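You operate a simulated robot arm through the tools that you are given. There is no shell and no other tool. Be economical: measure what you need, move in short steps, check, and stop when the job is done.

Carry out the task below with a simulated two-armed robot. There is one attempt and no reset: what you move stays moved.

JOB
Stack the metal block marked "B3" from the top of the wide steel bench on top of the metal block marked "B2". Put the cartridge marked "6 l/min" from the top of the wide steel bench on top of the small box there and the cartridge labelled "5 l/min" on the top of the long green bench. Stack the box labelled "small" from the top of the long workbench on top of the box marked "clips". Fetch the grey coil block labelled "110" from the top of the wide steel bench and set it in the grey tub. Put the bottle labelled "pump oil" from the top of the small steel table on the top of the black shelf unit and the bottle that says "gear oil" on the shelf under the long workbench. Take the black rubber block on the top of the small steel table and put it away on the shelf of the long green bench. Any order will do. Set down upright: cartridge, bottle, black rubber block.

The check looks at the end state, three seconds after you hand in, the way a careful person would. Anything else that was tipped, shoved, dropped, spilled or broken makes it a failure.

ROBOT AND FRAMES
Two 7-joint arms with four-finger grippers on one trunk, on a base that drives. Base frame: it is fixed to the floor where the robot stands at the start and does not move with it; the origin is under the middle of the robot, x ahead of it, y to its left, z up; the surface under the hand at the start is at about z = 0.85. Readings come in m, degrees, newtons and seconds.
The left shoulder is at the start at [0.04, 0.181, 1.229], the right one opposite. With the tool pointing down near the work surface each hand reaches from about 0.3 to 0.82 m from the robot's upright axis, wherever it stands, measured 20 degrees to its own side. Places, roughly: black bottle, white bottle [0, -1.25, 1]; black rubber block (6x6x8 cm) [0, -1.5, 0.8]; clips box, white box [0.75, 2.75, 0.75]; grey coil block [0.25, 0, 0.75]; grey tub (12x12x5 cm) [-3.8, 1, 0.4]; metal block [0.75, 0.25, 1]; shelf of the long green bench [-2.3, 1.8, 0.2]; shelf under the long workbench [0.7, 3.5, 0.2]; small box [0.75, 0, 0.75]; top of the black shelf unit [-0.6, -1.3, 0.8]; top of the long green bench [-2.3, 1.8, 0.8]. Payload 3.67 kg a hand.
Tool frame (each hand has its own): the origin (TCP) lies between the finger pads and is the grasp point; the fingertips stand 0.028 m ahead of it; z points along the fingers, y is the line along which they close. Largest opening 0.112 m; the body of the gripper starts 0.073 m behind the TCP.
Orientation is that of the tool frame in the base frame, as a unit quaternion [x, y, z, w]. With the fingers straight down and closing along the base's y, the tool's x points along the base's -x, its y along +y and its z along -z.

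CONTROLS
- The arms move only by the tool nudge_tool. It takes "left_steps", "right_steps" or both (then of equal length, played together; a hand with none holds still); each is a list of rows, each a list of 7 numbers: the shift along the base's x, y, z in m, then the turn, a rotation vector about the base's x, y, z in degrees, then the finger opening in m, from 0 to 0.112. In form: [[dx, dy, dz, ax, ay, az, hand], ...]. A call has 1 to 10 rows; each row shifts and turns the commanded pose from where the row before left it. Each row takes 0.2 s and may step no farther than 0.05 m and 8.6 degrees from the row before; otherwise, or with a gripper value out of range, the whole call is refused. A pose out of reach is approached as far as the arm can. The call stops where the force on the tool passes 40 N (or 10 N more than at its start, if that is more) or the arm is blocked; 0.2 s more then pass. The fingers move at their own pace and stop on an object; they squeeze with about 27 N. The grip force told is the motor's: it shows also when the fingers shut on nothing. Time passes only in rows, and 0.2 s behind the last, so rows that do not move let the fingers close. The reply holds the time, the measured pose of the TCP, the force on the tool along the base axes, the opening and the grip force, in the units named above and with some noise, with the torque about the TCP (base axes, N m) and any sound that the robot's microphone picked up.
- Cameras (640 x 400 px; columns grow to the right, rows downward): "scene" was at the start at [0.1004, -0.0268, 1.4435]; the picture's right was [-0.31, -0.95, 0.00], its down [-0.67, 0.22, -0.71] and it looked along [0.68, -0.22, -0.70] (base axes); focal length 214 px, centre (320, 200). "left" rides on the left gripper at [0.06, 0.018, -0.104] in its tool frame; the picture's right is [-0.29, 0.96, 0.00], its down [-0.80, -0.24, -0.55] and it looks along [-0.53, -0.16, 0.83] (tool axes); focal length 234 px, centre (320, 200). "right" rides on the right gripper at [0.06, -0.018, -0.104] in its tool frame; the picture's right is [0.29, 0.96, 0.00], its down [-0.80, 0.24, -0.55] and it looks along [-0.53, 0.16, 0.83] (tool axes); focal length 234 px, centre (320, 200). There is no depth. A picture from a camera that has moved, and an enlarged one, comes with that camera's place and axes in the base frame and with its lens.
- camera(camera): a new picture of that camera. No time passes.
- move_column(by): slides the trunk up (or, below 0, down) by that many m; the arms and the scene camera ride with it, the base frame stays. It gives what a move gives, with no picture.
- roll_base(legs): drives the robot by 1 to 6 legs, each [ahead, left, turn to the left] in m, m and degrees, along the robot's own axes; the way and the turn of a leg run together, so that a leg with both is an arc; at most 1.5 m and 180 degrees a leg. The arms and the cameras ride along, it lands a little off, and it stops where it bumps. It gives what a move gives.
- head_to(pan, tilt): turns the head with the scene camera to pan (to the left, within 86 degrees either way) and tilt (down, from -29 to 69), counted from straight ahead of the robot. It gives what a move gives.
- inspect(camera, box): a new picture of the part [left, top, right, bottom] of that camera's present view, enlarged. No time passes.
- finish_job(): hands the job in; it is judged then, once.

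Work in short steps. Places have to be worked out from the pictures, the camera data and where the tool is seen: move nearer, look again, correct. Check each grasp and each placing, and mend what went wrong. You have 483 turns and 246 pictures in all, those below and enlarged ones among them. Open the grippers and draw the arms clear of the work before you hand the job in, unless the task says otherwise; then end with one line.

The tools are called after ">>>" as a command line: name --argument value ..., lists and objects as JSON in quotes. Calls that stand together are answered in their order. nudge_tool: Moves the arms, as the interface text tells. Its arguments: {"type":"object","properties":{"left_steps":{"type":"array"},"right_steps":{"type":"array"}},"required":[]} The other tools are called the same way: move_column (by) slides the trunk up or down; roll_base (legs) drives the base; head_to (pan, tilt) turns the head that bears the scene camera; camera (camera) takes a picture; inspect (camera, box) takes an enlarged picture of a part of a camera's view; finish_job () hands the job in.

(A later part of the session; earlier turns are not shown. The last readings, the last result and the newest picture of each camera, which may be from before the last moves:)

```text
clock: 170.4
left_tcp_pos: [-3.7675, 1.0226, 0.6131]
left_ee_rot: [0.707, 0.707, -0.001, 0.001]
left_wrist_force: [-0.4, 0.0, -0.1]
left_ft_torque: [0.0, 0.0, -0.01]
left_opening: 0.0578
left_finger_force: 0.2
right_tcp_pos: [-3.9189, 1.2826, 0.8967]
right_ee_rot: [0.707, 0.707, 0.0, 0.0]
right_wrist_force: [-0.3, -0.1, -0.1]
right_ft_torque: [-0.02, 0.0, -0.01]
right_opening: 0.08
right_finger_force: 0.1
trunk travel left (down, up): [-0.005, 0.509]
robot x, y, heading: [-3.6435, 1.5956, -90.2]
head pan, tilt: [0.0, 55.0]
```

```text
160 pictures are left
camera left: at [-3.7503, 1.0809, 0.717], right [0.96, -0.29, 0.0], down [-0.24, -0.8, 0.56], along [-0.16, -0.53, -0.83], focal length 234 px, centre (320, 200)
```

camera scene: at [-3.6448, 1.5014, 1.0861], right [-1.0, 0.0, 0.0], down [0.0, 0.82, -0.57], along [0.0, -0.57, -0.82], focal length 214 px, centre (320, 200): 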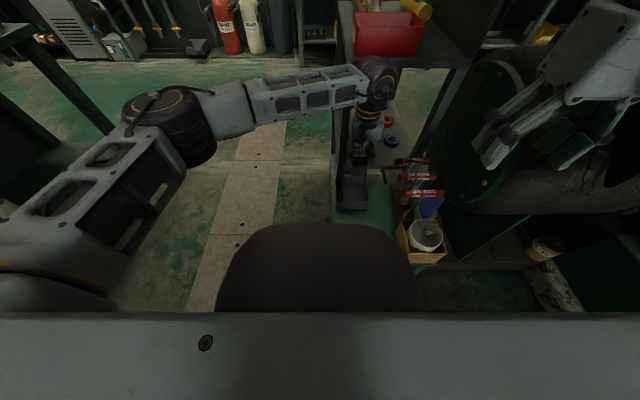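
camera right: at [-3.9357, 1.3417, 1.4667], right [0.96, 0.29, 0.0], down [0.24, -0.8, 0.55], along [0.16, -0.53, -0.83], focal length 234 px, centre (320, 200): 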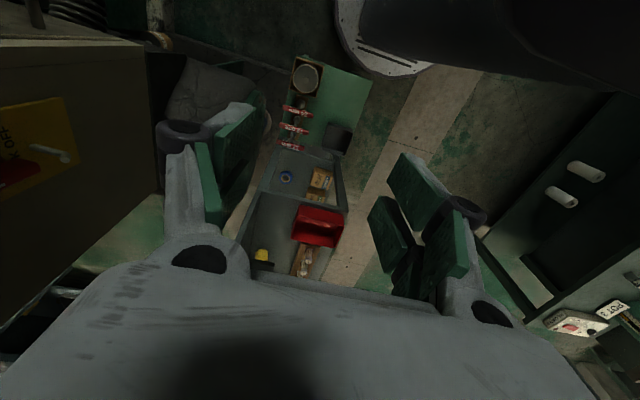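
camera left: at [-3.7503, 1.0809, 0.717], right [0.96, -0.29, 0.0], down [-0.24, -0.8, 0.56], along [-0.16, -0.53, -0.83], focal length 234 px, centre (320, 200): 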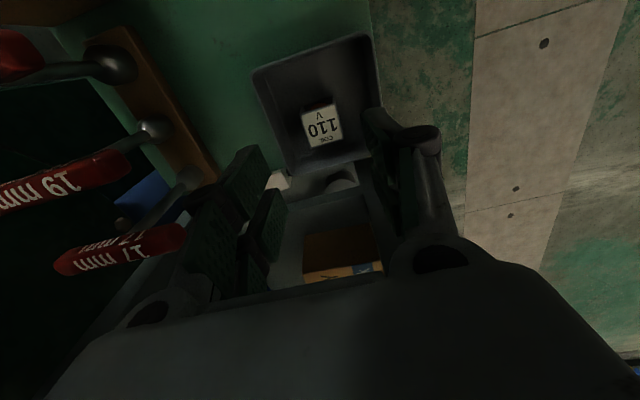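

Coil sits in the tub. Raise the hand and trunk, retract.

>>> nudge_tool --left_steps '[[0, 0, 0.045, 0, 0, 0, 0.06], [0, 0, 0.045, 0, 0, 0, 0.06], [0, 0, 0.045, 0, 0, 0, 0.06], [0, 0, 0.045, 0, 0, 0, 0.06]]'

>>> move_column --by 0.35

>>> nudge_tool --left_steps '[[0.0381, 0.0233, 0, 0, 0, 0, 0.11], [0.0381, 0.0233, 0, 0, 0, 0, 0.11], [0.0381, 0.0233, 0, 0, 0, 0, 0.11], [0.0381, 0.0233, 0, 0, 0, 0, 0.11], [0.0381, 0.0233, 0, 0, 0, 0, 0.11], [0.0381, 0.0233, 0, 0, 0, 0, 0.11], [0.0381, 0.0233, 0, 0, 0, 0, 0.11], [0.0381, 0.0233, 0, 0, 0, 0, 0.11]]'

```text
clock: 171.4
left_tcp_pos: [-3.7676, 1.0229, 0.7955]
left_ee_rot: [0.707, 0.707, -0.002, 0.002]
left_wrist_force: [-0.5, 0.7, -0.2]
left_ft_torque: [-0.03, 0.02, 0.01]
left_opening: 0.0602
left_finger_force: 0.1
right_tcp_pos: [-3.9181, 1.2832, 0.8958]
right_ee_rot: [0.707, 0.707, 0.0, -0.001]
right_wrist_force: [-0.1, 0.5, 0.1]
right_ft_torque: [-0.04, -0.02, -0.01]
right_opening: 0.08
right_finger_force: 0.0
trunk travel left (down, up): [-0.005, 0.509]
robot x, y, heading: [-3.6462, 1.5961, -90.2]
head pan, tilt: [0.0, 55.0]
```

```text
clock: 174.8
left_tcp_pos: [-3.7682, 1.0215, 1.1433]
left_ee_rot: [0.707, 0.707, -0.002, 0.002]
left_wrist_force: [0.3, -0.4, -0.1]
left_ft_torque: [0.0, 0.0, 0.0]
left_opening: 0.0602
left_finger_force: 0.1
right_tcp_pos: [-3.9177, 1.2827, 1.2453]
right_ee_rot: [0.708, 0.707, 0.0, 0.0]
right_wrist_force: [0.6, 0.1, 0.4]
right_ft_torque: [0.01, 0.01, 0.04]
right_opening: 0.08
right_finger_force: 0.2
trunk travel left (down, up): [-0.355, 0.159]
robot x, y, heading: [-3.6467, 1.5947, -89.9]
head pan, tilt: [0.0, 55.0]
```

```text
clock: 176.6
left_tcp_pos: [-3.4616, 1.21, 1.1434]
left_ee_rot: [0.707, 0.707, -0.004, 0.002]
left_wrist_force: [-0.1, -0.2, 0.3]
left_ft_torque: [0.0, -0.02, 0.01]
left_opening: 0.1097
left_finger_force: 0.0
right_tcp_pos: [-3.9178, 1.2842, 1.2465]
right_ee_rot: [0.707, 0.707, 0.0, 0.0]
right_wrist_force: [-0.2, 0.8, 0.6]
right_ft_torque: [0.0, 0.05, -0.03]
right_opening: 0.0803
right_finger_force: 0.1
trunk travel left (down, up): [-0.355, 0.159]
robot x, y, heading: [-3.6482, 1.5949, -90.2]
head pan, tilt: [0.0, 55.0]
```

Drive back out of the aisle; stop briefly beside the green bench to view its shelf.

>>> roll_base --legs '[[0, 0.5, 0]]'

>>> head_to --pan 75 --tilt 45

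>>> camera --camera "scene"

```text
clock: 179.6
left_tcp_pos: [-2.9635, 1.2066, 1.1437]
left_ee_rot: [0.708, 0.706, -0.002, 0.002]
left_wrist_force: [-0.4, 1.1, 0.1]
left_ft_torque: [0.03, -0.03, -0.05]
left_opening: 0.11
left_finger_force: 0.1
right_tcp_pos: [-3.4197, 1.2821, 1.2441]
right_ee_rot: [0.708, 0.706, 0.0, 0.001]
right_wrist_force: [0.1, 0.4, -0.1]
right_ft_torque: [0.02, 0.02, 0.0]
right_opening: 0.0801
right_finger_force: 0.0
trunk travel left (down, up): [-0.355, 0.159]
robot x, y, heading: [-3.1453, 1.5913, -90.2]
head pan, tilt: [0.0, 55.0]
```

```text
clock: 181.1
left_tcp_pos: [-2.9649, 1.2068, 1.1429]
left_ee_rot: [0.708, 0.706, -0.002, 0.001]
left_wrist_force: [0.4, -0.3, -1.3]
left_ft_torque: [-0.01, 0.0, 0.0]
left_opening: 0.1101
left_finger_force: 0.0
right_tcp_pos: [-3.4198, 1.2822, 1.2457]
right_ee_rot: [0.708, 0.707, 0.0, 0.001]
right_wrist_force: [-0.2, -0.3, 0.8]
right_ft_torque: [-0.03, 0.0, -0.02]
right_opening: 0.0802
right_finger_force: 0.0
trunk travel left (down, up): [-0.355, 0.159]
robot x, y, heading: [-3.1451, 1.5969, -89.9]
head pan, tilt: [75.0, 45.0]
```

```text
159 pictures are left
camera scene: at [-3.0664, 1.5513, 1.4481], right [-0.26, -0.97, 0.0], down [-0.68, 0.19, -0.71], along [0.68, -0.19, -0.71], focal length 214 px, centre (320, 200)
```

scene: 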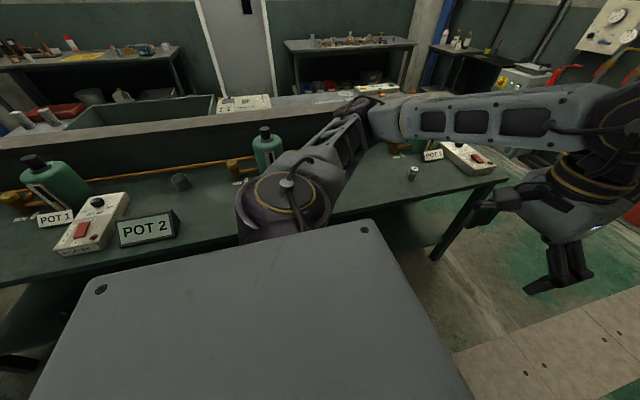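

>>> roll_base --legs '[[1.0, 0, 0], [0.8, 0, 0], [0, 1.3, 0], [0, 1.3, 0]]'

>>> head_to --pan 10 --tilt 40

>>> camera --camera "scene"

```text
clock: 203.1
left_tcp_pos: [-0.372, -0.6219, 1.1438]
left_ee_rot: [0.712, 0.703, -0.002, 0.002]
left_wrist_force: [0.1, -0.2, 0.1]
left_ft_torque: [-0.05, -0.02, 0.03]
left_opening: 0.11
left_finger_force: 0.1
right_tcp_pos: [-0.8263, -0.5416, 1.2452]
right_ee_rot: [0.711, 0.703, 0.0, 0.0]
right_wrist_force: [0.6, 0.8, 0.2]
right_ft_torque: [0.01, -0.03, 0.01]
right_opening: 0.0804
right_finger_force: 0.0
trunk travel left (down, up): [-0.355, 0.159]
robot x, y, heading: [-0.5448, -0.2276, -90.6]
head pan, tilt: [75.0, 45.0]
```

```text
clock: 204.5
left_tcp_pos: [-0.3726, -0.6216, 1.1428]
left_ee_rot: [0.712, 0.703, -0.003, 0.001]
left_wrist_force: [0.2, -0.5, -0.2]
left_ft_torque: [-0.01, 0.02, 0.0]
left_opening: 0.1097
left_finger_force: 0.0
right_tcp_pos: [-0.8263, -0.5422, 1.2453]
right_ee_rot: [0.711, 0.703, 0.0, 0.0]
right_wrist_force: [1.2, 0.1, 0.0]
right_ft_torque: [0.0, 0.01, 0.01]
right_opening: 0.08
right_finger_force: 0.0
trunk travel left (down, up): [-0.355, 0.159]
robot x, y, heading: [-0.5527, -0.2333, -90.8]
head pan, tilt: [10.0, 40.0]
```

```text
158 pictures are left
camera scene: at [-0.5354, -0.3376, 1.4554], right [-0.99, -0.16, 0.0], down [-0.1, 0.63, -0.77], along [0.12, -0.76, -0.64], focal length 214 px, centre (320, 200)
```

scene: 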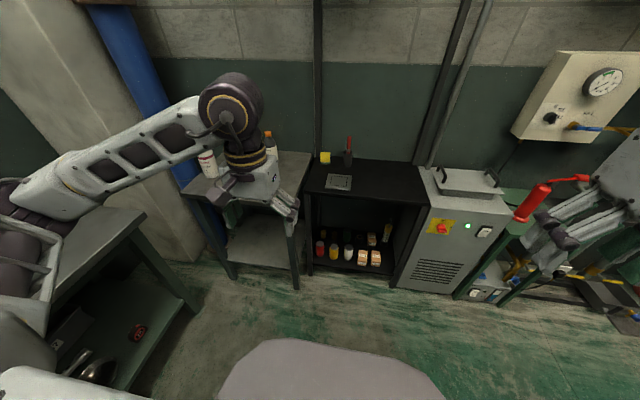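

Raise the trunk, then move closer to the small steel table (its front edge is at y≈-1.05).

>>> move_column --by 0.15

>>> roll_base --legs '[[0, 0.35, 0.7], [0.22, 0, 0]]'

>>> head_to --pan 5 --tilt 45

>>> camera --camera "scene"

>>> camera --camera "left"

```text
clock: 206.2
left_tcp_pos: [-0.3727, -0.6211, 1.2943]
left_ee_rot: [0.712, 0.702, -0.001, 0.001]
left_wrist_force: [0.5, -0.2, -0.5]
left_ft_torque: [0.0, 0.02, 0.03]
left_opening: 0.1099
left_finger_force: 0.1
right_tcp_pos: [-0.8263, -0.5414, 1.3964]
right_ee_rot: [0.712, 0.703, 0.0, 0.0]
right_wrist_force: [-0.2, 0.5, -0.8]
right_ft_torque: [-0.02, 0.01, 0.0]
right_opening: 0.08
right_finger_force: 0.1
trunk travel left (down, up): [-0.505, 0.009]
robot x, y, heading: [-0.5497, -0.234, -90.6]
head pan, tilt: [10.0, 40.0]
```

```text
clock: 209.8
left_tcp_pos: [-0.0221, -0.8355, 1.2944]
left_ee_rot: [0.707, 0.708, -0.003, 0.003]
left_wrist_force: [0.4, -0.5, 0.7]
left_ft_torque: [-0.05, -0.04, -0.01]
left_opening: 0.1097
left_finger_force: 0.0
right_tcp_pos: [-0.4766, -0.7619, 1.397]
right_ee_rot: [0.707, 0.707, -0.001, 0.0]
right_wrist_force: [-0.6, 0.7, -0.5]
right_ft_torque: [-0.05, -0.01, -0.03]
right_opening: 0.0799
right_finger_force: 0.1
trunk travel left (down, up): [-0.505, 0.009]
robot x, y, heading: [-0.2068, -0.4534, -89.9]
head pan, tilt: [10.0, 40.0]
```

```text
clock: 210.5
left_tcp_pos: [-0.022, -0.8369, 1.2941]
left_ee_rot: [0.706, 0.708, -0.002, 0.002]
left_wrist_force: [0.4, -0.3, -0.1]
left_ft_torque: [0.0, -0.02, -0.02]
left_opening: 0.1101
left_finger_force: 0.1
right_tcp_pos: [-0.4773, -0.7643, 1.3959]
right_ee_rot: [0.707, 0.708, 0.0, 0.0]
right_wrist_force: [0.1, -1.3, 0.2]
right_ft_torque: [0.0, -0.01, 0.0]
right_opening: 0.0799
right_finger_force: 0.0
trunk travel left (down, up): [-0.505, 0.009]
robot x, y, heading: [-0.2064, -0.4512, -90.2]
head pan, tilt: [5.0, 45.0]
```

```text
157 pictures are left
camera scene: at [-0.1964, -0.5539, 1.5987], right [-1.0, -0.09, 0.0], down [-0.06, 0.7, -0.71], along [0.06, -0.7, -0.71], focal length 214 px, centre (320, 200)
```

scene: 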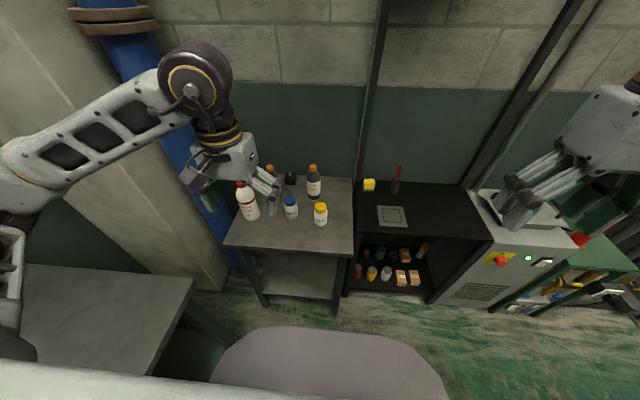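

```text
156 pictures are left
camera left: at [-0.0044, -0.7785, 1.3969], right [0.96, -0.29, 0.0], down [-0.24, -0.79, 0.56], along [-0.16, -0.54, -0.83], focal length 234 px, centre (320, 200)
```

left: 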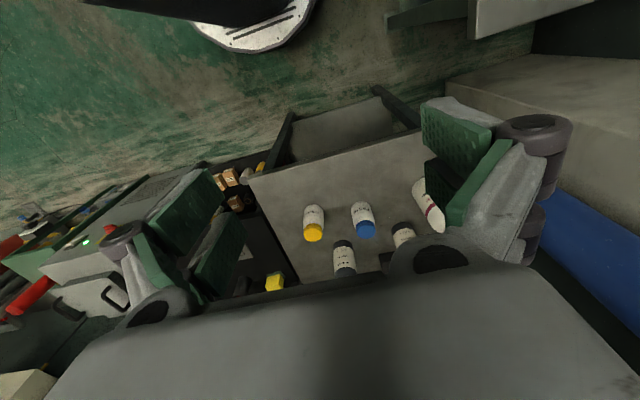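

Enlarging the small table to read the labels.

>>> inspect --camera "scene" --box '[220, 150, 348, 230]'

>>> inspect --camera "left" --box '[270, 180, 462, 290]'

```text
5.00 times, centred on (284, 190) of scene
camera zoom: at [-0.1964, -0.5539, 1.5987], right [-1.0, -0.09, 0.0], down [-0.06, 0.7, -0.71], along [0.06, -0.7, -0.71], focal length 1072 px, centre (500, 250)
```

zoom: 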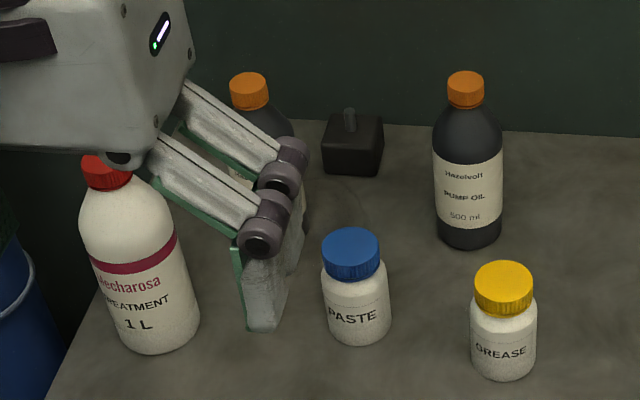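

```text
3.33 times, centred on (366, 235) of left
camera zoom: at [-0.0044, -0.7785, 1.3969], right [0.96, -0.29, 0.0], down [-0.24, -0.79, 0.56], along [-0.16, -0.54, -0.83], focal length 781 px, centre (167, 83)
```

zoom: 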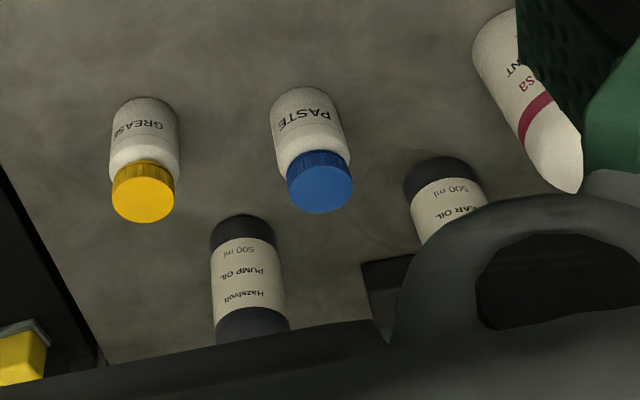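

The bottles are read: "pump oil" at about (-0.09,-1.42), "gear oil" at about (0.12,-1.40), both behind jars; rubber block at ~(0.07,-1.52). Table top z≈0.75. I'll grip bottles by the cap with a tilted tool. First move a little closer.

>>> roll_base --legs '[[0, 0.12, 0], [0.14, 0, 0]]'

>>> head_to --pan 8 --tilt 50

>>> nudge_tool --left_steps '[[0.04, 0.02, 0, 0, 0, 0, 0.11], [0.04, 0.02, 0, 0, 0, 0, 0.11], [0.04, 0.02, 0, 0, 0, 0, 0.11], [0, 0.0, 0, 0, 0, 0, 0.11]]'

>>> camera --camera "scene"

```text
clock: 212.7
left_tcp_pos: [0.0997, -0.9745, 1.2944]
left_ee_rot: [0.707, 0.707, -0.004, 0.002]
left_wrist_force: [0.8, 0.0, -0.6]
left_ft_torque: [-0.04, 0.0, 0.0]
left_opening: 0.11
left_finger_force: 0.1
right_tcp_pos: [-0.3557, -0.9008, 1.3973]
right_ee_rot: [0.707, 0.707, 0.0, 0.001]
right_wrist_force: [0.3, -0.3, 0.1]
right_ft_torque: [0.0, 0.04, 0.02]
right_opening: 0.0801
right_finger_force: 0.0
trunk travel left (down, up): [-0.505, 0.009]
robot x, y, heading: [-0.0892, -0.5868, -89.9]
head pan, tilt: [5.0, 45.0]
```

```text
clock: 213.4
left_tcp_pos: [0.0989, -0.9766, 1.2933]
left_ee_rot: [0.707, 0.708, -0.003, 0.001]
left_wrist_force: [-0.4, -0.1, -0.6]
left_ft_torque: [0.02, -0.03, -0.03]
left_opening: 0.11
left_finger_force: 0.0
right_tcp_pos: [-0.3561, -0.9017, 1.397]
right_ee_rot: [0.706, 0.708, 0.0, 0.0]
right_wrist_force: [0.7, 0.5, 0.2]
right_ft_torque: [0.0, -0.02, 0.04]
right_opening: 0.08
right_finger_force: 0.0
trunk travel left (down, up): [-0.505, 0.009]
robot x, y, heading: [-0.0873, -0.5875, -89.9]
head pan, tilt: [8.0, 50.0]
```

```text
clock: 214.4
left_tcp_pos: [0.2182, -0.9167, 1.2937]
left_ee_rot: [0.707, 0.707, -0.002, 0.002]
left_wrist_force: [-0.4, 0.0, 0.2]
left_ft_torque: [-0.02, -0.02, 0.02]
left_opening: 0.1098
left_finger_force: 0.0
right_tcp_pos: [-0.356, -0.9026, 1.3972]
right_ee_rot: [0.707, 0.708, 0.0, 0.001]
right_wrist_force: [-0.2, 0.1, 0.5]
right_ft_torque: [-0.03, 0.0, -0.03]
right_opening: 0.08
right_finger_force: 0.1
trunk travel left (down, up): [-0.505, 0.009]
robot x, y, heading: [-0.0854, -0.5902, -90.3]
head pan, tilt: [8.0, 50.0]
```

```text
153 pictures are left
camera scene: at [-0.0723, -0.6883, 1.5917], right [-0.99, -0.14, 0.0], down [-0.11, 0.76, -0.64], along [0.09, -0.64, -0.77], focal length 214 px, centre (320, 200)
```

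scene: 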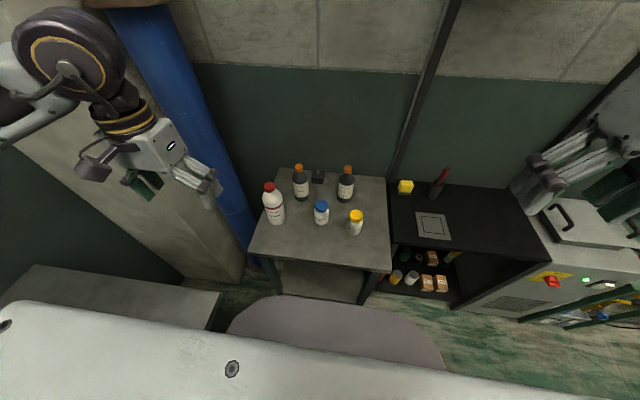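

>>> inspect --camera "scene" --box '[250, 150, 378, 240]'

>>> inspect --camera "scene" --box '[380, 150, 540, 300]'

```text
4.44 times, centred on (314, 195) of scene
camera zoom: at [-0.0723, -0.6883, 1.5917], right [-0.99, -0.14, 0.0], down [-0.11, 0.76, -0.64], along [0.09, -0.64, -0.77], focal length 953 px, centre (347, 222)
```

zoom: 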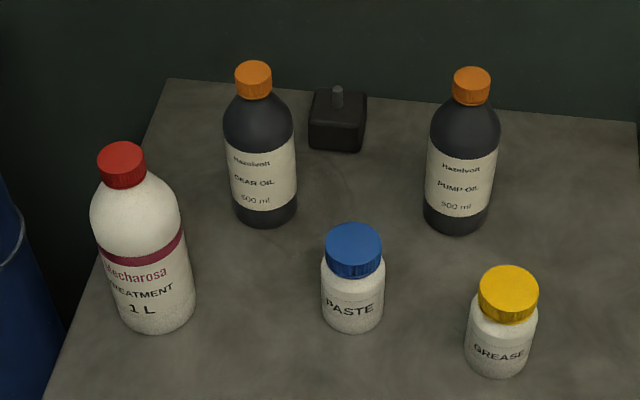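

```text
2.67 times, centred on (460, 225) of scene
camera zoom: at [-0.0723, -0.6883, 1.5917], right [-0.99, -0.14, 0.0], down [-0.11, 0.76, -0.64], along [0.09, -0.64, -0.77], focal length 572 px, centre (-53, 133)
```

zoom: 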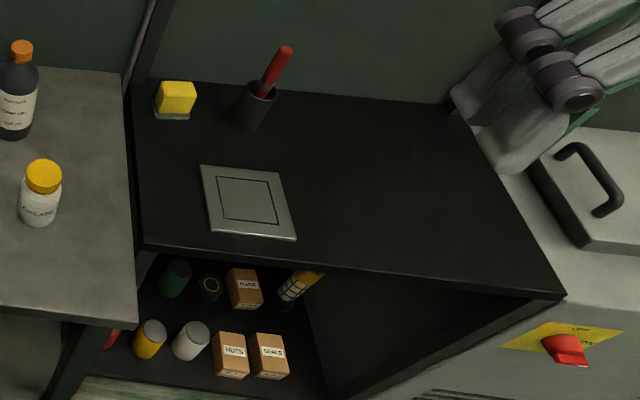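

Free space on the black unit's top is around (-0.75,-1.34). Now lower the trunk 0.2 and tilt the right tool 60° forward.

>>> move_column --by -0.2

>>> nudge_tool --right_steps '[[0.0, 0, 0, -8.5, 0, 0, 0.08], [0.0, 0, 0, -8.5, 0, 0, 0.08], [0.0, 0, 0, -8.5, 0, 0, 0.08], [0.0, 0, 0, -8.5, 0, 0, 0.08], [0.0, 0, 0, -8.5, 0, 0, 0.08], [0.0, 0, 0, -8.5, 0, 0, 0.08], [0.0, 0, 0, -8.5, 0, 0, 0.08], [0.0, 0, 0, 0, 0, 0, 0.08]]'

>>> camera --camera "right"

```text
clock: 216.5
left_tcp_pos: [0.2189, -0.9161, 1.0929]
left_ee_rot: [0.706, 0.708, -0.001, 0.001]
left_wrist_force: [0.7, 0.6, -0.2]
left_ft_torque: [-0.03, 0.02, -0.01]
left_opening: 0.1099
left_finger_force: 0.1
right_tcp_pos: [-0.3557, -0.9026, 1.195]
right_ee_rot: [0.706, 0.708, -0.001, 0.001]
right_wrist_force: [0.5, 0.0, -0.4]
right_ft_torque: [0.0, 0.0, 0.0]
right_opening: 0.0799
right_finger_force: 0.1
trunk travel left (down, up): [-0.305, 0.209]
robot x, y, heading: [-0.0835, -0.5903, -90.0]
head pan, tilt: [8.0, 50.0]
```

```text
clock: 218.3
left_tcp_pos: [0.2201, -0.9166, 1.0935]
left_ee_rot: [0.707, 0.707, -0.002, 0.003]
left_wrist_force: [0.1, 0.7, -0.4]
left_ft_torque: [0.02, 0.03, 0.01]
left_opening: 0.1101
left_finger_force: 0.0
right_tcp_pos: [-0.3654, -0.9918, 1.3142]
right_ee_rot: [0.613, 0.615, -0.351, 0.351]
right_wrist_force: [-0.3, 0.3, 0.3]
right_ft_torque: [-0.05, -0.02, -0.02]
right_opening: 0.0801
right_finger_force: 0.0
right hand out of reach, approached as far as the arm can: row 3, 4, 5, 6, 7
trunk travel left (down, up): [-0.305, 0.209]
robot x, y, heading: [-0.0844, -0.5913, -90.1]
head pan, tilt: [8.0, 50.0]
```

```text
150 pictures are left
camera right: at [-0.384, -0.8726, 1.3168], right [0.96, 0.15, -0.25], down [0.24, 0.07, 0.97], along [0.16, -0.99, 0.03], focal length 234 px, centre (320, 200)
```

right: 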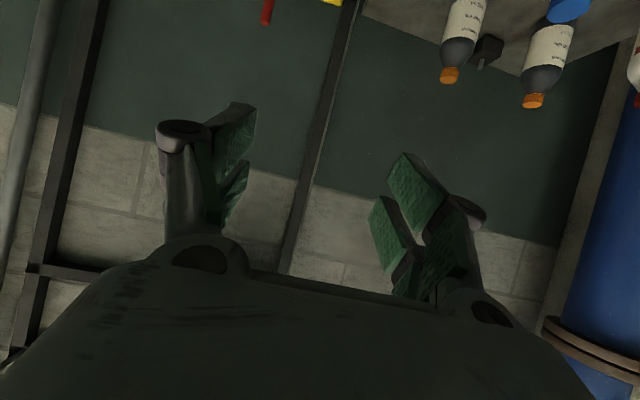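

Orientation is as wanted. Move to in front of/above the pump oil's cap.

>>> nudge_tool --right_steps '[[0.034, -0.026, -0.0205, 0, 0, 0, 0.08], [0.034, -0.026, -0.0205, 0, 0, 0, 0.08], [0.034, -0.026, -0.0205, 0, 0, 0, 0.08], [0.034, -0.026, -0.0205, 0, 0, 0, 0.08], [0.034, -0.026, -0.0205, 0, 0, 0, 0.08], [0.034, -0.026, -0.0205, 0, 0, 0, 0.08], [0.034, -0.026, -0.0205, 0, 0, 0, 0.08], [0.034, -0.026, -0.0205, 0, 0, 0, 0.08], [0, 0, 0, 0, 0, 0, 0.08]]'

>>> camera --camera "right"

>>> camera --camera "scene"

```text
clock: 220.3
left_tcp_pos: [0.218, -0.9158, 1.094]
left_ee_rot: [0.707, 0.708, -0.002, 0.002]
left_wrist_force: [-0.2, 1.2, -0.4]
left_ft_torque: [0.02, -0.07, 0.0]
left_opening: 0.11
left_finger_force: 0.0
right_tcp_pos: [-0.0945, -1.1993, 1.1515]
right_ee_rot: [0.613, 0.614, -0.352, 0.352]
right_wrist_force: [-0.2, -0.7, 0.2]
right_ft_torque: [0.0, -0.02, 0.03]
right_opening: 0.0799
right_finger_force: 0.0
trunk travel left (down, up): [-0.305, 0.209]
robot x, y, heading: [-0.0881, -0.5922, -90.1]
head pan, tilt: [8.0, 50.0]
```

```text
149 pictures are left
camera right: at [-0.1128, -1.0798, 1.1528], right [0.96, 0.15, -0.25], down [0.24, 0.07, 0.97], along [0.16, -0.99, 0.04], focal length 234 px, centre (320, 200)
```

right: 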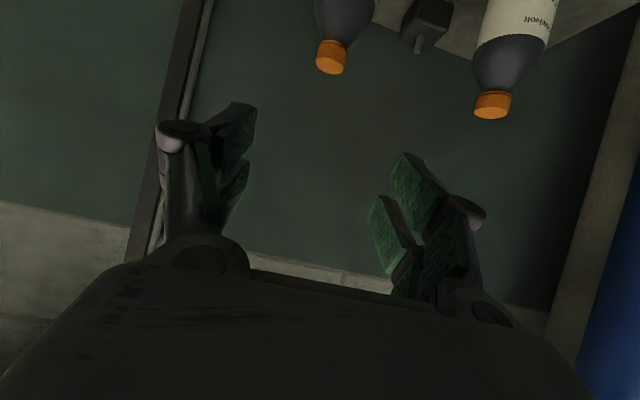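

```text
148 pictures are left
camera scene: at [-0.0726, -0.6872, 1.3916], right [-0.99, -0.14, 0.0], down [-0.11, 0.76, -0.64], along [0.09, -0.64, -0.77], focal length 214 px, centre (320, 200)
```

scene: 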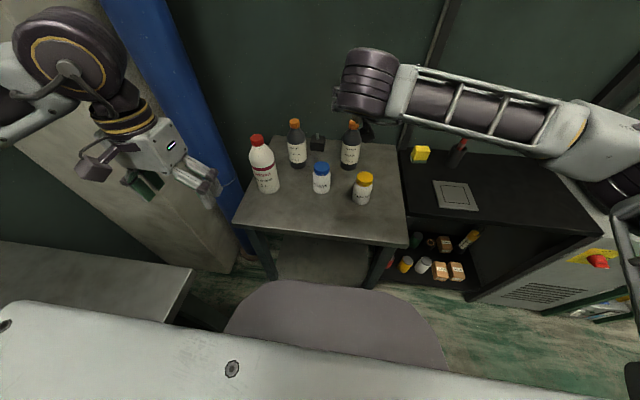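

>>> inspect --camera "scene" --box '[272, 100, 400, 220]'

```text
3.33 times, centred on (336, 160) of scene
camera zoom: at [-0.0726, -0.6872, 1.3916], right [-0.99, -0.14, 0.0], down [-0.11, 0.76, -0.64], along [0.09, -0.64, -0.77], focal length 715 px, centre (267, 333)
```

zoom: 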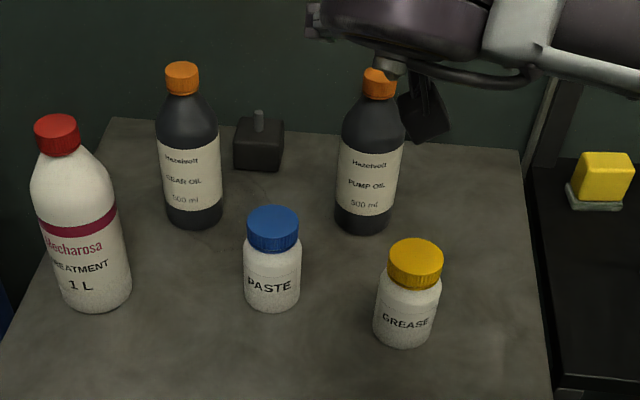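

Triangulating with the two trunk heights: the table top is at z≈0.85 and the pump-oil cap at (-0.098,-1.318,1.024). Move to the pre-grasp point along the tool axis and look.

>>> nudge_tool --right_steps '[[-0.002, -0.016, -0.04, 0, 0, 0, 0.08], [-0.002, -0.016, -0.04, 0, 0, 0, 0.08], [0, 0, 0, 0, 0, 0, 0.08]]'

>>> camera --camera "right"

```text
clock: 221.1
left_tcp_pos: [0.22, -0.9161, 1.0935]
left_ee_rot: [0.706, 0.708, -0.003, 0.001]
left_wrist_force: [-0.4, -0.2, 0.4]
left_ft_torque: [-0.01, 0.01, -0.02]
left_opening: 0.1101
left_finger_force: 0.0
right_tcp_pos: [-0.0966, -1.231, 1.0721]
right_ee_rot: [0.613, 0.614, -0.352, 0.351]
right_wrist_force: [0.7, -0.1, -0.4]
right_ft_torque: [-0.03, 0.01, -0.02]
right_opening: 0.0799
right_finger_force: 0.1
trunk travel left (down, up): [-0.305, 0.209]
robot x, y, heading: [-0.0808, -0.5878, -90.0]
head pan, tilt: [8.0, 50.0]
```

```text
146 pictures are left
camera right: at [-0.1157, -1.1113, 1.0729], right [0.96, 0.15, -0.25], down [0.24, 0.07, 0.97], along [0.16, -0.99, 0.04], focal length 234 px, centre (320, 200)
```

right: 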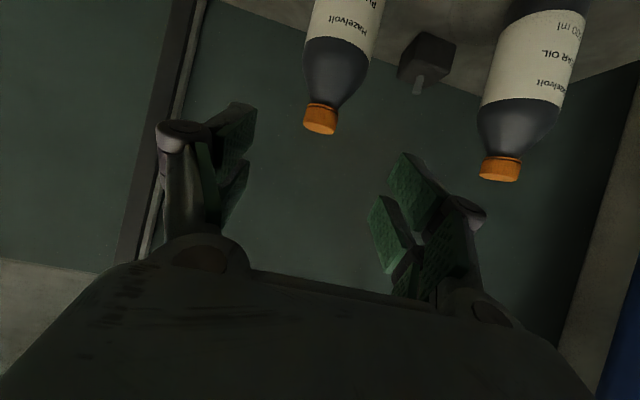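

Refined triangulation (cap features): cap centre (-0.096,-1.355,1.000), table z≈0.80. Advance along the tool axis to the cap, then look before closing.

>>> nudge_tool --right_steps '[[0, -0.031, -0.018, 0, 0, 0, 0.08], [0, -0.031, -0.018, 0, 0, 0, 0.08], [0, -0.031, -0.018, 0, 0, 0, 0.08], [0, 0, 0, 0, 0, 0, 0.08]]'

>>> camera --camera "right"

>>> inspect --camera "scene" --box '[302, 80, 430, 180]'

```text
clock: 222.1
left_tcp_pos: [0.2184, -0.9168, 1.0937]
left_ee_rot: [0.707, 0.707, -0.002, 0.003]
left_wrist_force: [1.3, 0.5, 0.2]
left_ft_torque: [-0.01, 0.0, 0.03]
left_opening: 0.1101
left_finger_force: 0.0
right_tcp_pos: [-0.0983, -1.3247, 1.0181]
right_ee_rot: [0.613, 0.614, -0.352, 0.352]
right_wrist_force: [-0.5, 0.5, 0.3]
right_ft_torque: [-0.01, 0.02, -0.02]
right_opening: 0.08
right_finger_force: 0.0
trunk travel left (down, up): [-0.305, 0.209]
robot x, y, heading: [-0.0815, -0.5902, -90.0]
head pan, tilt: [8.0, 50.0]
```

```text
145 pictures are left
camera right: at [-0.116, -1.2042, 1.0198], right [0.96, 0.15, -0.25], down [0.24, 0.07, 0.97], along [0.16, -0.99, 0.04], focal length 234 px, centre (320, 200)
```

right: 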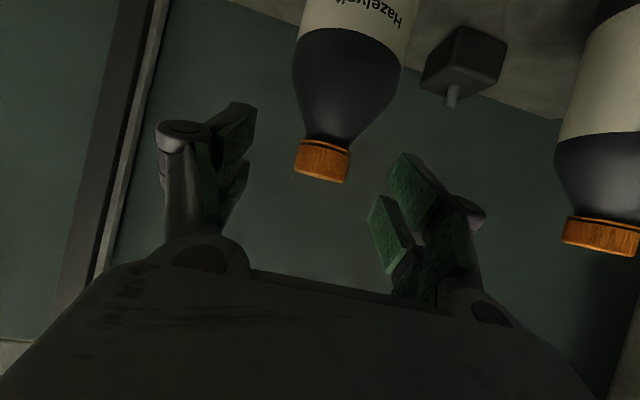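

```text
4.00 times, centred on (366, 130) of scene
camera zoom: at [-0.0717, -0.6872, 1.3916], right [-0.99, -0.14, 0.0], down [-0.11, 0.76, -0.64], along [0.09, -0.64, -0.77], focal length 858 px, centre (136, 480)
```

zoom: 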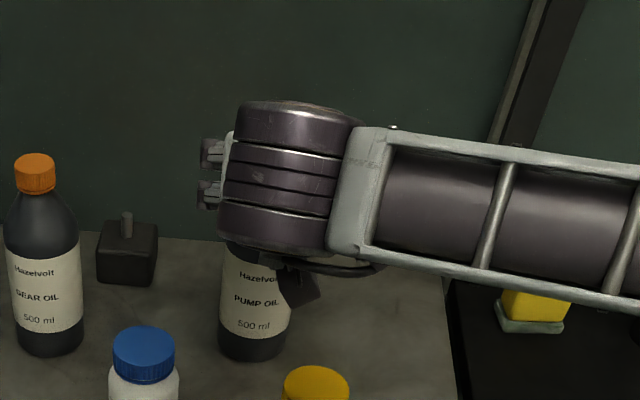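

The cap is still ~4 cm ahead along the tool axis. Advance 4 cm and close on it.

>>> nudge_tool --right_steps '[[0.001, -0.02, -0.0095, 0, 0, 0, 0.08], [0, -0.018, -0.009, 0, 0, 0, 0.08], [0, 0, 0, 0, 0, 0, 0.08], [0, 0, 0, 0, 0, 0, 0.05], [0, 0, 0, 0, 0, 0, 0.02], [0, 0, 0, 0, 0, 0, 0.02], [0, 0, 0, 0, 0, 0, 0.02]]'

>>> camera --camera "right"

```text
clock: 223.7
left_tcp_pos: [0.2195, -0.9157, 1.0938]
left_ee_rot: [0.707, 0.708, -0.002, 0.001]
left_wrist_force: [-0.1, -1.0, -0.1]
left_ft_torque: [0.02, -0.04, 0.01]
left_opening: 0.1099
left_finger_force: 0.1
right_tcp_pos: [-0.0965, -1.3622, 1.0006]
right_ee_rot: [0.612, 0.613, -0.353, 0.353]
right_wrist_force: [0.7, -4.1, 11.5]
right_ft_torque: [-0.29, 0.09, 0.0]
right_opening: 0.0398
right_finger_force: 26.6
trunk travel left (down, up): [-0.305, 0.209]
robot x, y, heading: [-0.087, -0.5912, -90.1]
head pan, tilt: [8.0, 50.0]
```

```text
143 pictures are left
camera right: at [-0.1149, -1.2427, 1.0021], right [0.96, 0.15, -0.25], down [0.24, 0.08, 0.97], along [0.16, -0.99, 0.04], focal length 234 px, centre (320, 200)
```

right: 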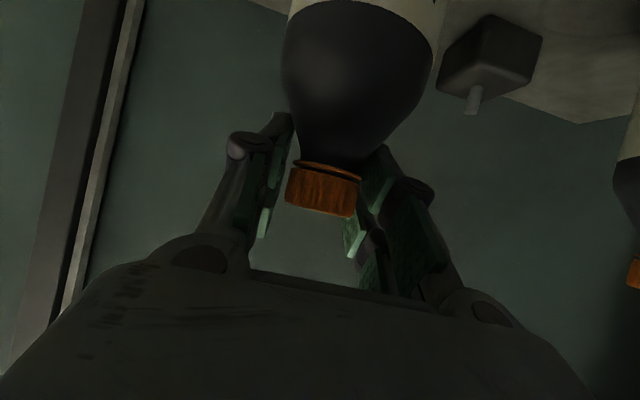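

Grip at 0.040 m. Lift slowly and check.

>>> nudge_tool --right_steps '[[0, 0, 0.02, 0, 0, 0, 0.02], [0, 0, 0.02, 0, 0, 0, 0.02], [0, 0, 0.02, 0, 0, 0, 0.02], [0, 0, 0.02, 0, 0, 0, 0.02], [0, 0, 0, 0, 0, 0, 0.02]]'

>>> camera --camera "right"

>>> inspect --camera "scene" --box '[272, 80, 432, 220]'

```text
clock: 224.9
left_tcp_pos: [0.2196, -0.9176, 1.0929]
left_ee_rot: [0.707, 0.707, -0.002, 0.002]
left_wrist_force: [0.1, 0.3, 0.0]
left_ft_torque: [-0.04, -0.01, -0.02]
left_opening: 0.1101
left_finger_force: 0.1
right_tcp_pos: [-0.097, -1.3617, 1.0772]
right_ee_rot: [0.613, 0.615, -0.35, 0.35]
right_wrist_force: [-0.7, 0.6, -4.9]
right_ft_torque: [-0.02, 0.0, 0.01]
right_opening: 0.0319
right_finger_force: 27.1
trunk travel left (down, up): [-0.305, 0.209]
robot x, y, heading: [-0.0835, -0.5909, -90.0]
head pan, tilt: [8.0, 50.0]
```

```text
142 pictures are left
camera right: at [-0.1151, -1.2437, 1.0789], right [0.96, 0.15, -0.25], down [0.24, 0.07, 0.97], along [0.16, -0.99, 0.03], focal length 234 px, centre (320, 200)
```

right: 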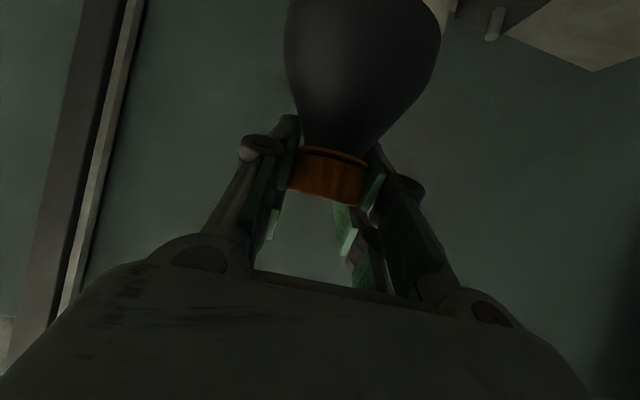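

```text
2.86 times, centred on (352, 150) of scene
camera zoom: at [-0.0717, -0.6887, 1.3915], right [-0.99, -0.14, 0.0], down [-0.11, 0.76, -0.64], along [0.09, -0.64, -0.77], focal length 613 px, centre (229, 343)
```

zoom: 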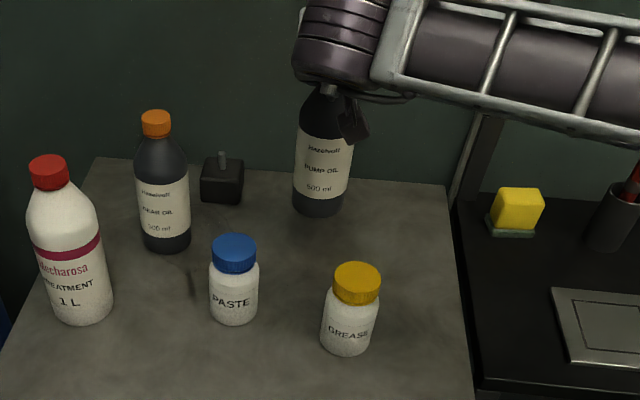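

The bottle hangs upright, gripped at the neck under the cap (~5 N). Lift more, retract, then drive right to the black unit.

>>> nudge_tool --right_steps '[[0, 0, 0.04, 0, 0, 0, 0.02], [0, 0, 0.04, 0, 0, 0, 0.02], [0, 0, 0.04, 0, 0, 0, 0.02], [0, 0.035, 0.02, 0, 0, 0, 0.02], [0, 0.035, 0.0, 0, 0, 0, 0.02], [0, 0.035, 0.0, 0, 0, 0, 0.02], [0, 0.03, 0.0, 0, 0, 0, 0.02], [0, 0, 0.0, 0, 0, 0, 0.02]]'

>>> roll_base --legs '[[0, -0.55, 0]]'

>>> head_to --pan -8 --tilt 48

>>> camera --camera "scene"

```text
clock: 226.7
left_tcp_pos: [0.2198, -0.9172, 1.0932]
left_ee_rot: [0.707, 0.707, -0.002, 0.0]
left_wrist_force: [-0.6, -1.0, -0.6]
left_ft_torque: [0.01, -0.03, 0.0]
left_opening: 0.11
left_finger_force: 0.0
right_tcp_pos: [-0.0965, -1.229, 1.2157]
right_ee_rot: [0.614, 0.614, -0.351, 0.351]
right_wrist_force: [1.1, -0.3, -5.1]
right_ft_torque: [-0.06, 0.03, -0.01]
right_opening: 0.0312
right_finger_force: 27.0
trunk travel left (down, up): [-0.305, 0.209]
robot x, y, heading: [-0.0832, -0.5869, -90.0]
head pan, tilt: [8.0, 50.0]
```

```text
clock: 230.0
left_tcp_pos: [-0.3348, -0.9181, 1.0924]
left_ee_rot: [0.707, 0.707, -0.002, 0.002]
left_wrist_force: [-0.6, 0.1, 0.0]
left_ft_torque: [0.02, 0.01, -0.02]
left_opening: 0.1101
left_finger_force: 0.1
right_tcp_pos: [-0.6511, -1.2282, 1.2176]
right_ee_rot: [0.613, 0.614, -0.351, 0.351]
right_wrist_force: [0.2, 1.0, -5.1]
right_ft_torque: [-0.07, 0.0, 0.0]
right_opening: 0.0316
right_finger_force: 26.8
trunk travel left (down, up): [-0.305, 0.209]
robot x, y, heading: [-0.6371, -0.5875, -90.2]
head pan, tilt: [8.0, 50.0]
```

```text
clock: 230.8
left_tcp_pos: [-0.3332, -0.9163, 1.0923]
left_ee_rot: [0.707, 0.707, -0.002, 0.002]
left_wrist_force: [1.0, 0.2, 0.8]
left_ft_torque: [-0.04, 0.01, 0.02]
left_opening: 0.1099
left_finger_force: 0.1
right_tcp_pos: [-0.6504, -1.227, 1.2159]
right_ee_rot: [0.614, 0.614, -0.352, 0.35]
right_wrist_force: [0.3, 0.6, -4.6]
right_ft_torque: [-0.04, 0.01, 0.04]
right_opening: 0.0314
right_finger_force: 26.7
trunk travel left (down, up): [-0.305, 0.209]
robot x, y, heading: [-0.6323, -0.5897, -90.1]
head pan, tilt: [-8.0, 48.0]
```

```text
140 pictures are left
camera scene: at [-0.6459, -0.6901, 1.3942], right [-0.99, 0.14, 0.0], down [0.1, 0.74, -0.67], along [-0.09, -0.66, -0.74], focal length 214 px, centre (320, 200)
```

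scene: 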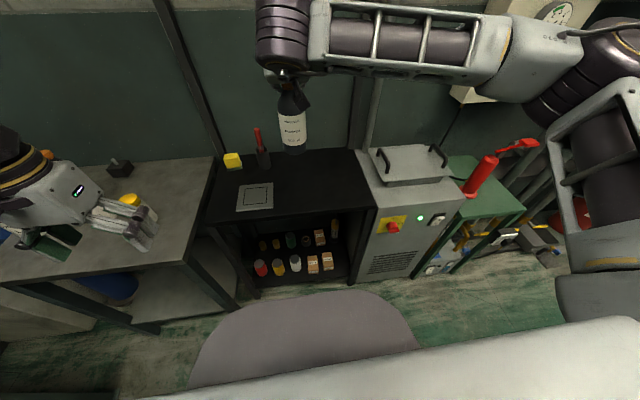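

Target spot visible and free. Move over it and lower.

>>> nudge_tool --right_steps '[[-0.025, -0.035, 0, 0, 0, 0, 0.02], [-0.025, -0.035, 0, 0, 0, 0, 0.02], [-0.025, -0.035, 0, 0, 0, 0, 0.02], [0, 0, -0.04, 0, 0, 0, 0.02], [0, 0, -0.04, 0, 0, 0, 0.02], [0, 0, -0.04, 0, 0, 0, 0.02], [0, 0, -0.04, 0, 0, 0, 0.02], [0, 0, 0.0, 0, 0, 0, 0.02]]'

>>> camera --camera "scene"

>>> inspect --camera "scene" --box '[256, 110, 384, 220]'

```text
clock: 232.6
left_tcp_pos: [-0.3339, -0.9173, 1.0944]
left_ee_rot: [0.707, 0.707, -0.003, 0.001]
left_wrist_force: [-0.1, 0.0, 0.4]
left_ft_torque: [0.0, 0.02, -0.02]
left_opening: 0.1101
left_finger_force: 0.1
right_tcp_pos: [-0.7252, -1.3339, 1.0586]
right_ee_rot: [0.614, 0.614, -0.351, 0.35]
right_wrist_force: [-0.4, -0.6, -5.2]
right_ft_torque: [-0.02, 0.01, 0.06]
right_opening: 0.0312
right_finger_force: 26.9
trunk travel left (down, up): [-0.305, 0.209]
robot x, y, heading: [-0.64, -0.5896, -90.1]
head pan, tilt: [-8.0, 48.0]
```

```text
139 pictures are left
camera scene: at [-0.6459, -0.6896, 1.3943], right [-0.99, 0.14, 0.0], down [0.1, 0.74, -0.67], along [-0.09, -0.66, -0.74], focal length 214 px, centre (320, 200)
```

scene: 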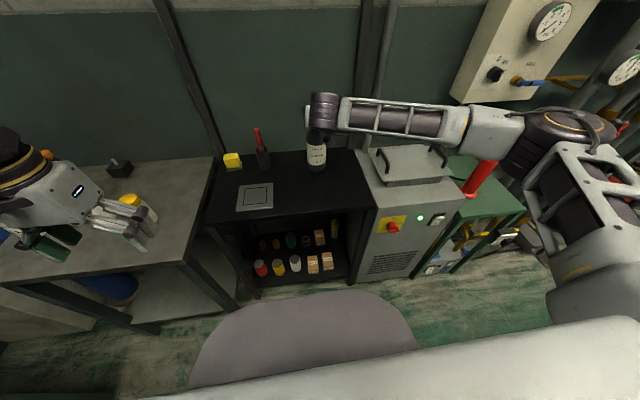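

```text
3.64 times, centred on (320, 165) of scene
camera zoom: at [-0.6459, -0.6896, 1.3943], right [-0.99, 0.14, 0.0], down [0.1, 0.74, -0.67], along [-0.09, -0.66, -0.74], focal length 780 px, centre (320, 327)
```

zoom: 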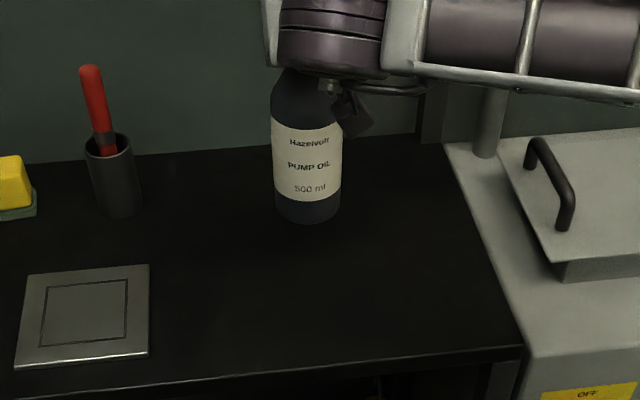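

Lower toward the surface in 1 cm steps watching the force.

>>> nudge_tool --right_steps '[[0, 0, -0.01, 0, 0, 0, 0.02], [0, 0, -0.01, 0, 0, 0, 0.02], [0, 0, -0.008, 0, 0, 0, 0.02], [0, 0, 0.0, 0, 0, 0, 0.02]]'

>>> inspect --camera "scene" --box '[288, 130, 352, 190]'

```text
clock: 233.6
left_tcp_pos: [-0.3338, -0.9174, 1.0941]
left_ee_rot: [0.707, 0.707, -0.001, 0.001]
left_wrist_force: [-0.1, -0.7, -0.2]
left_ft_torque: [0.0, -0.03, 0.02]
left_opening: 0.11
left_finger_force: 0.0
right_tcp_pos: [-0.7271, -1.3331, 1.0299]
right_ee_rot: [0.614, 0.614, -0.351, 0.351]
right_wrist_force: [0.3, 0.5, -4.8]
right_ft_torque: [-0.09, 0.02, 0.02]
right_opening: 0.0316
right_finger_force: 27.1
trunk travel left (down, up): [-0.305, 0.209]
robot x, y, heading: [-0.6395, -0.5874, -90.2]
head pan, tilt: [-8.0, 48.0]
```

```text
6.67 times, centred on (320, 160) of scene
camera zoom: at [-0.646, -0.69, 1.3943], right [-0.99, 0.14, 0.0], down [0.1, 0.74, -0.67], along [-0.09, -0.66, -0.74], focal length 1430 px, centre (320, 467)
```

zoom: 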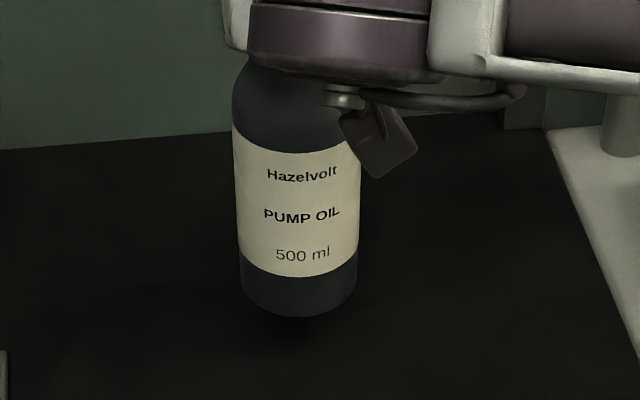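

>>> nudge_tool --right_steps '[[0, 0, -0.006, 0, 0, 0, 0.02], [0, 0, -0.005, 0, 0, 0, 0.02], [0, 0, -0.004, 0, 0, 0, 0.02], [0, 0, 0.0, 0, 0, 0, 0.02]]'

```text
clock: 234.6
left_tcp_pos: [-0.3338, -0.9174, 1.0927]
left_ee_rot: [0.707, 0.707, -0.001, 0.002]
left_wrist_force: [0.2, -0.6, 0.4]
left_ft_torque: [0.0, -0.01, 0.01]
left_opening: 0.11
left_finger_force: 0.1
right_tcp_pos: [-0.7265, -1.3333, 1.015]
right_ee_rot: [0.613, 0.615, -0.351, 0.352]
right_wrist_force: [-0.3, 0.1, -5.6]
right_ft_torque: [-0.04, 0.01, -0.01]
right_opening: 0.0314
right_finger_force: 27.0
trunk travel left (down, up): [-0.305, 0.209]
robot x, y, heading: [-0.6413, -0.5936, -90.1]
head pan, tilt: [-8.0, 48.0]
```

>>> nudge_tool --right_steps '[[0, 0, -0.004, 0, 0, 0, 0.02], [0, 0, -0.003, 0, 0, 0, 0.02], [0, 0, -0.003, 0, 0, 0, 0.02], [0, 0, 0.0, 0, 0, 0, 0.02]]'

```text
clock: 235.6
left_tcp_pos: [-0.3334, -0.9176, 1.0931]
left_ee_rot: [0.707, 0.707, -0.002, 0.001]
left_wrist_force: [-0.3, 0.5, -0.7]
left_ft_torque: [-0.03, -0.01, 0.0]
left_opening: 0.1097
left_finger_force: 0.1
right_tcp_pos: [-0.725, -1.3328, 1.0047]
right_ee_rot: [0.614, 0.613, -0.352, 0.35]
right_wrist_force: [-0.8, -0.3, -5.2]
right_ft_torque: [-0.06, -0.01, 0.04]
right_opening: 0.0314
right_finger_force: 26.8
trunk travel left (down, up): [-0.305, 0.209]
robot x, y, heading: [-0.6399, -0.5892, -90.0]
head pan, tilt: [-8.0, 48.0]
```

>>> nudge_tool --right_steps '[[0, 0, -0.003, 0, 0, 0, 0.02], [0, 0, -0.003, 0, 0, 0, 0.02], [0, 0, -0.003, 0, 0, 0, 0.02], [0, 0, 0.0, 0, 0, 0, 0.02]]'

>>> inspect --camera "scene" --box '[288, 130, 352, 190]'

```text
clock: 236.6
left_tcp_pos: [-0.3337, -0.9178, 1.0933]
left_ee_rot: [0.707, 0.708, -0.001, 0.002]
left_wrist_force: [0.1, -0.1, -0.4]
left_ft_torque: [-0.03, -0.01, 0.02]
left_opening: 0.1102
left_finger_force: 0.0
right_tcp_pos: [-0.7254, -1.3335, 0.9949]
right_ee_rot: [0.614, 0.614, -0.351, 0.35]
right_wrist_force: [0.5, 0.2, -5.0]
right_ft_torque: [-0.04, -0.01, -0.01]
right_opening: 0.0316
right_finger_force: 27.4
trunk travel left (down, up): [-0.305, 0.209]
robot x, y, heading: [-0.6334, -0.5911, -90.2]
head pan, tilt: [-8.0, 48.0]
```

```text
6.67 times, centred on (320, 160) of scene
camera zoom: at [-0.6461, -0.6901, 1.3942], right [-0.99, 0.14, 0.0], down [0.1, 0.74, -0.67], along [-0.09, -0.66, -0.74], focal length 1430 px, centre (320, 467)
```

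zoom: 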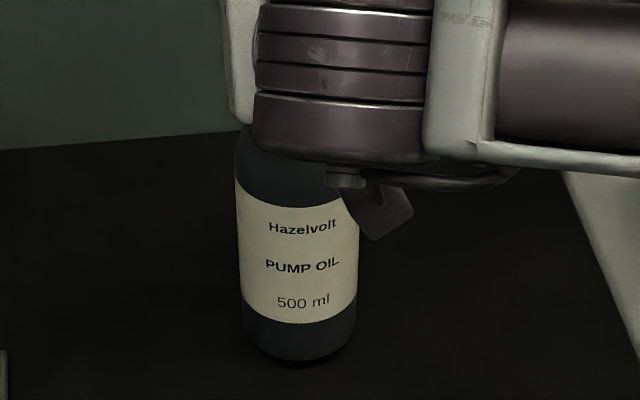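

>>> nudge_tool --right_steps '[[0, 0, -0.003, 0, 0, 0, 0.02], [0, 0, -0.003, 0, 0, 0, 0.02], [0, 0, -0.002, 0, 0, 0, 0.02], [0, 0, 0.0, 0, 0, 0, 0.02]]'

```text
clock: 237.6
left_tcp_pos: [-0.3338, -0.917, 1.0923]
left_ee_rot: [0.708, 0.706, -0.002, 0.001]
left_wrist_force: [1.2, -0.6, -0.3]
left_ft_torque: [-0.01, 0.0, -0.01]
left_opening: 0.11
left_finger_force: 0.1
right_tcp_pos: [-0.7253, -1.3329, 0.9872]
right_ee_rot: [0.613, 0.615, -0.35, 0.351]
right_wrist_force: [0.2, 0.2, -4.6]
right_ft_torque: [-0.04, -0.02, -0.02]
right_opening: 0.0314
right_finger_force: 27.0
trunk travel left (down, up): [-0.305, 0.209]
robot x, y, heading: [-0.6377, -0.5929, -89.9]
head pan, tilt: [-8.0, 48.0]
```

>>> nudge_tool --right_steps '[[0, 0, -0.003, 0, 0, 0, 0.02], [0, 0, -0.002, 0, 0, 0, 0.02], [0, 0, -0.002, 0, 0, 0, 0.02], [0, 0, 0.0, 0, 0, 0, 0.02]]'

>>> inspect --camera "scene" --box '[288, 140, 352, 200]'

```text
clock: 238.6
left_tcp_pos: [-0.3335, -0.9152, 1.0939]
left_ee_rot: [0.707, 0.707, -0.003, 0.001]
left_wrist_force: [0.2, -0.2, 0.1]
left_ft_torque: [-0.01, -0.02, -0.02]
left_opening: 0.1102
left_finger_force: 0.1
right_tcp_pos: [-0.7257, -1.332, 0.9857]
right_ee_rot: [0.612, 0.612, -0.354, 0.355]
right_wrist_force: [-0.9, -6.1, 29.8]
right_ft_torque: [-0.03, 0.1, 0.08]
right_opening: 0.0314
right_finger_force: 27.0
trunk travel left (down, up): [-0.305, 0.209]
robot x, y, heading: [-0.6367, -0.5926, -89.7]
head pan, tilt: [-8.0, 48.0]
```

```text
6.67 times, centred on (320, 170) of scene
camera zoom: at [-0.6457, -0.6869, 1.3947], right [-0.99, 0.14, 0.0], down [0.1, 0.73, -0.67], along [-0.09, -0.66, -0.74], focal length 1430 px, centre (320, 400)
```

zoom: 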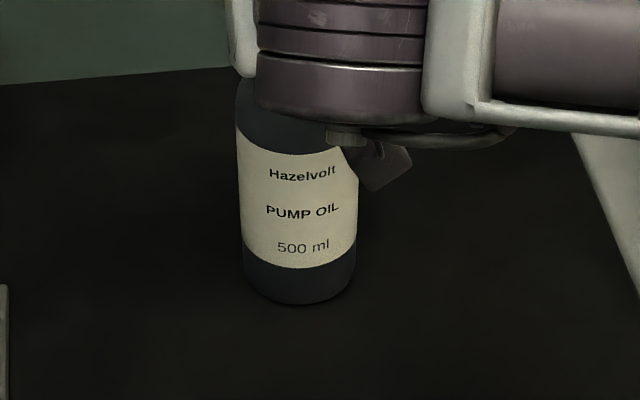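

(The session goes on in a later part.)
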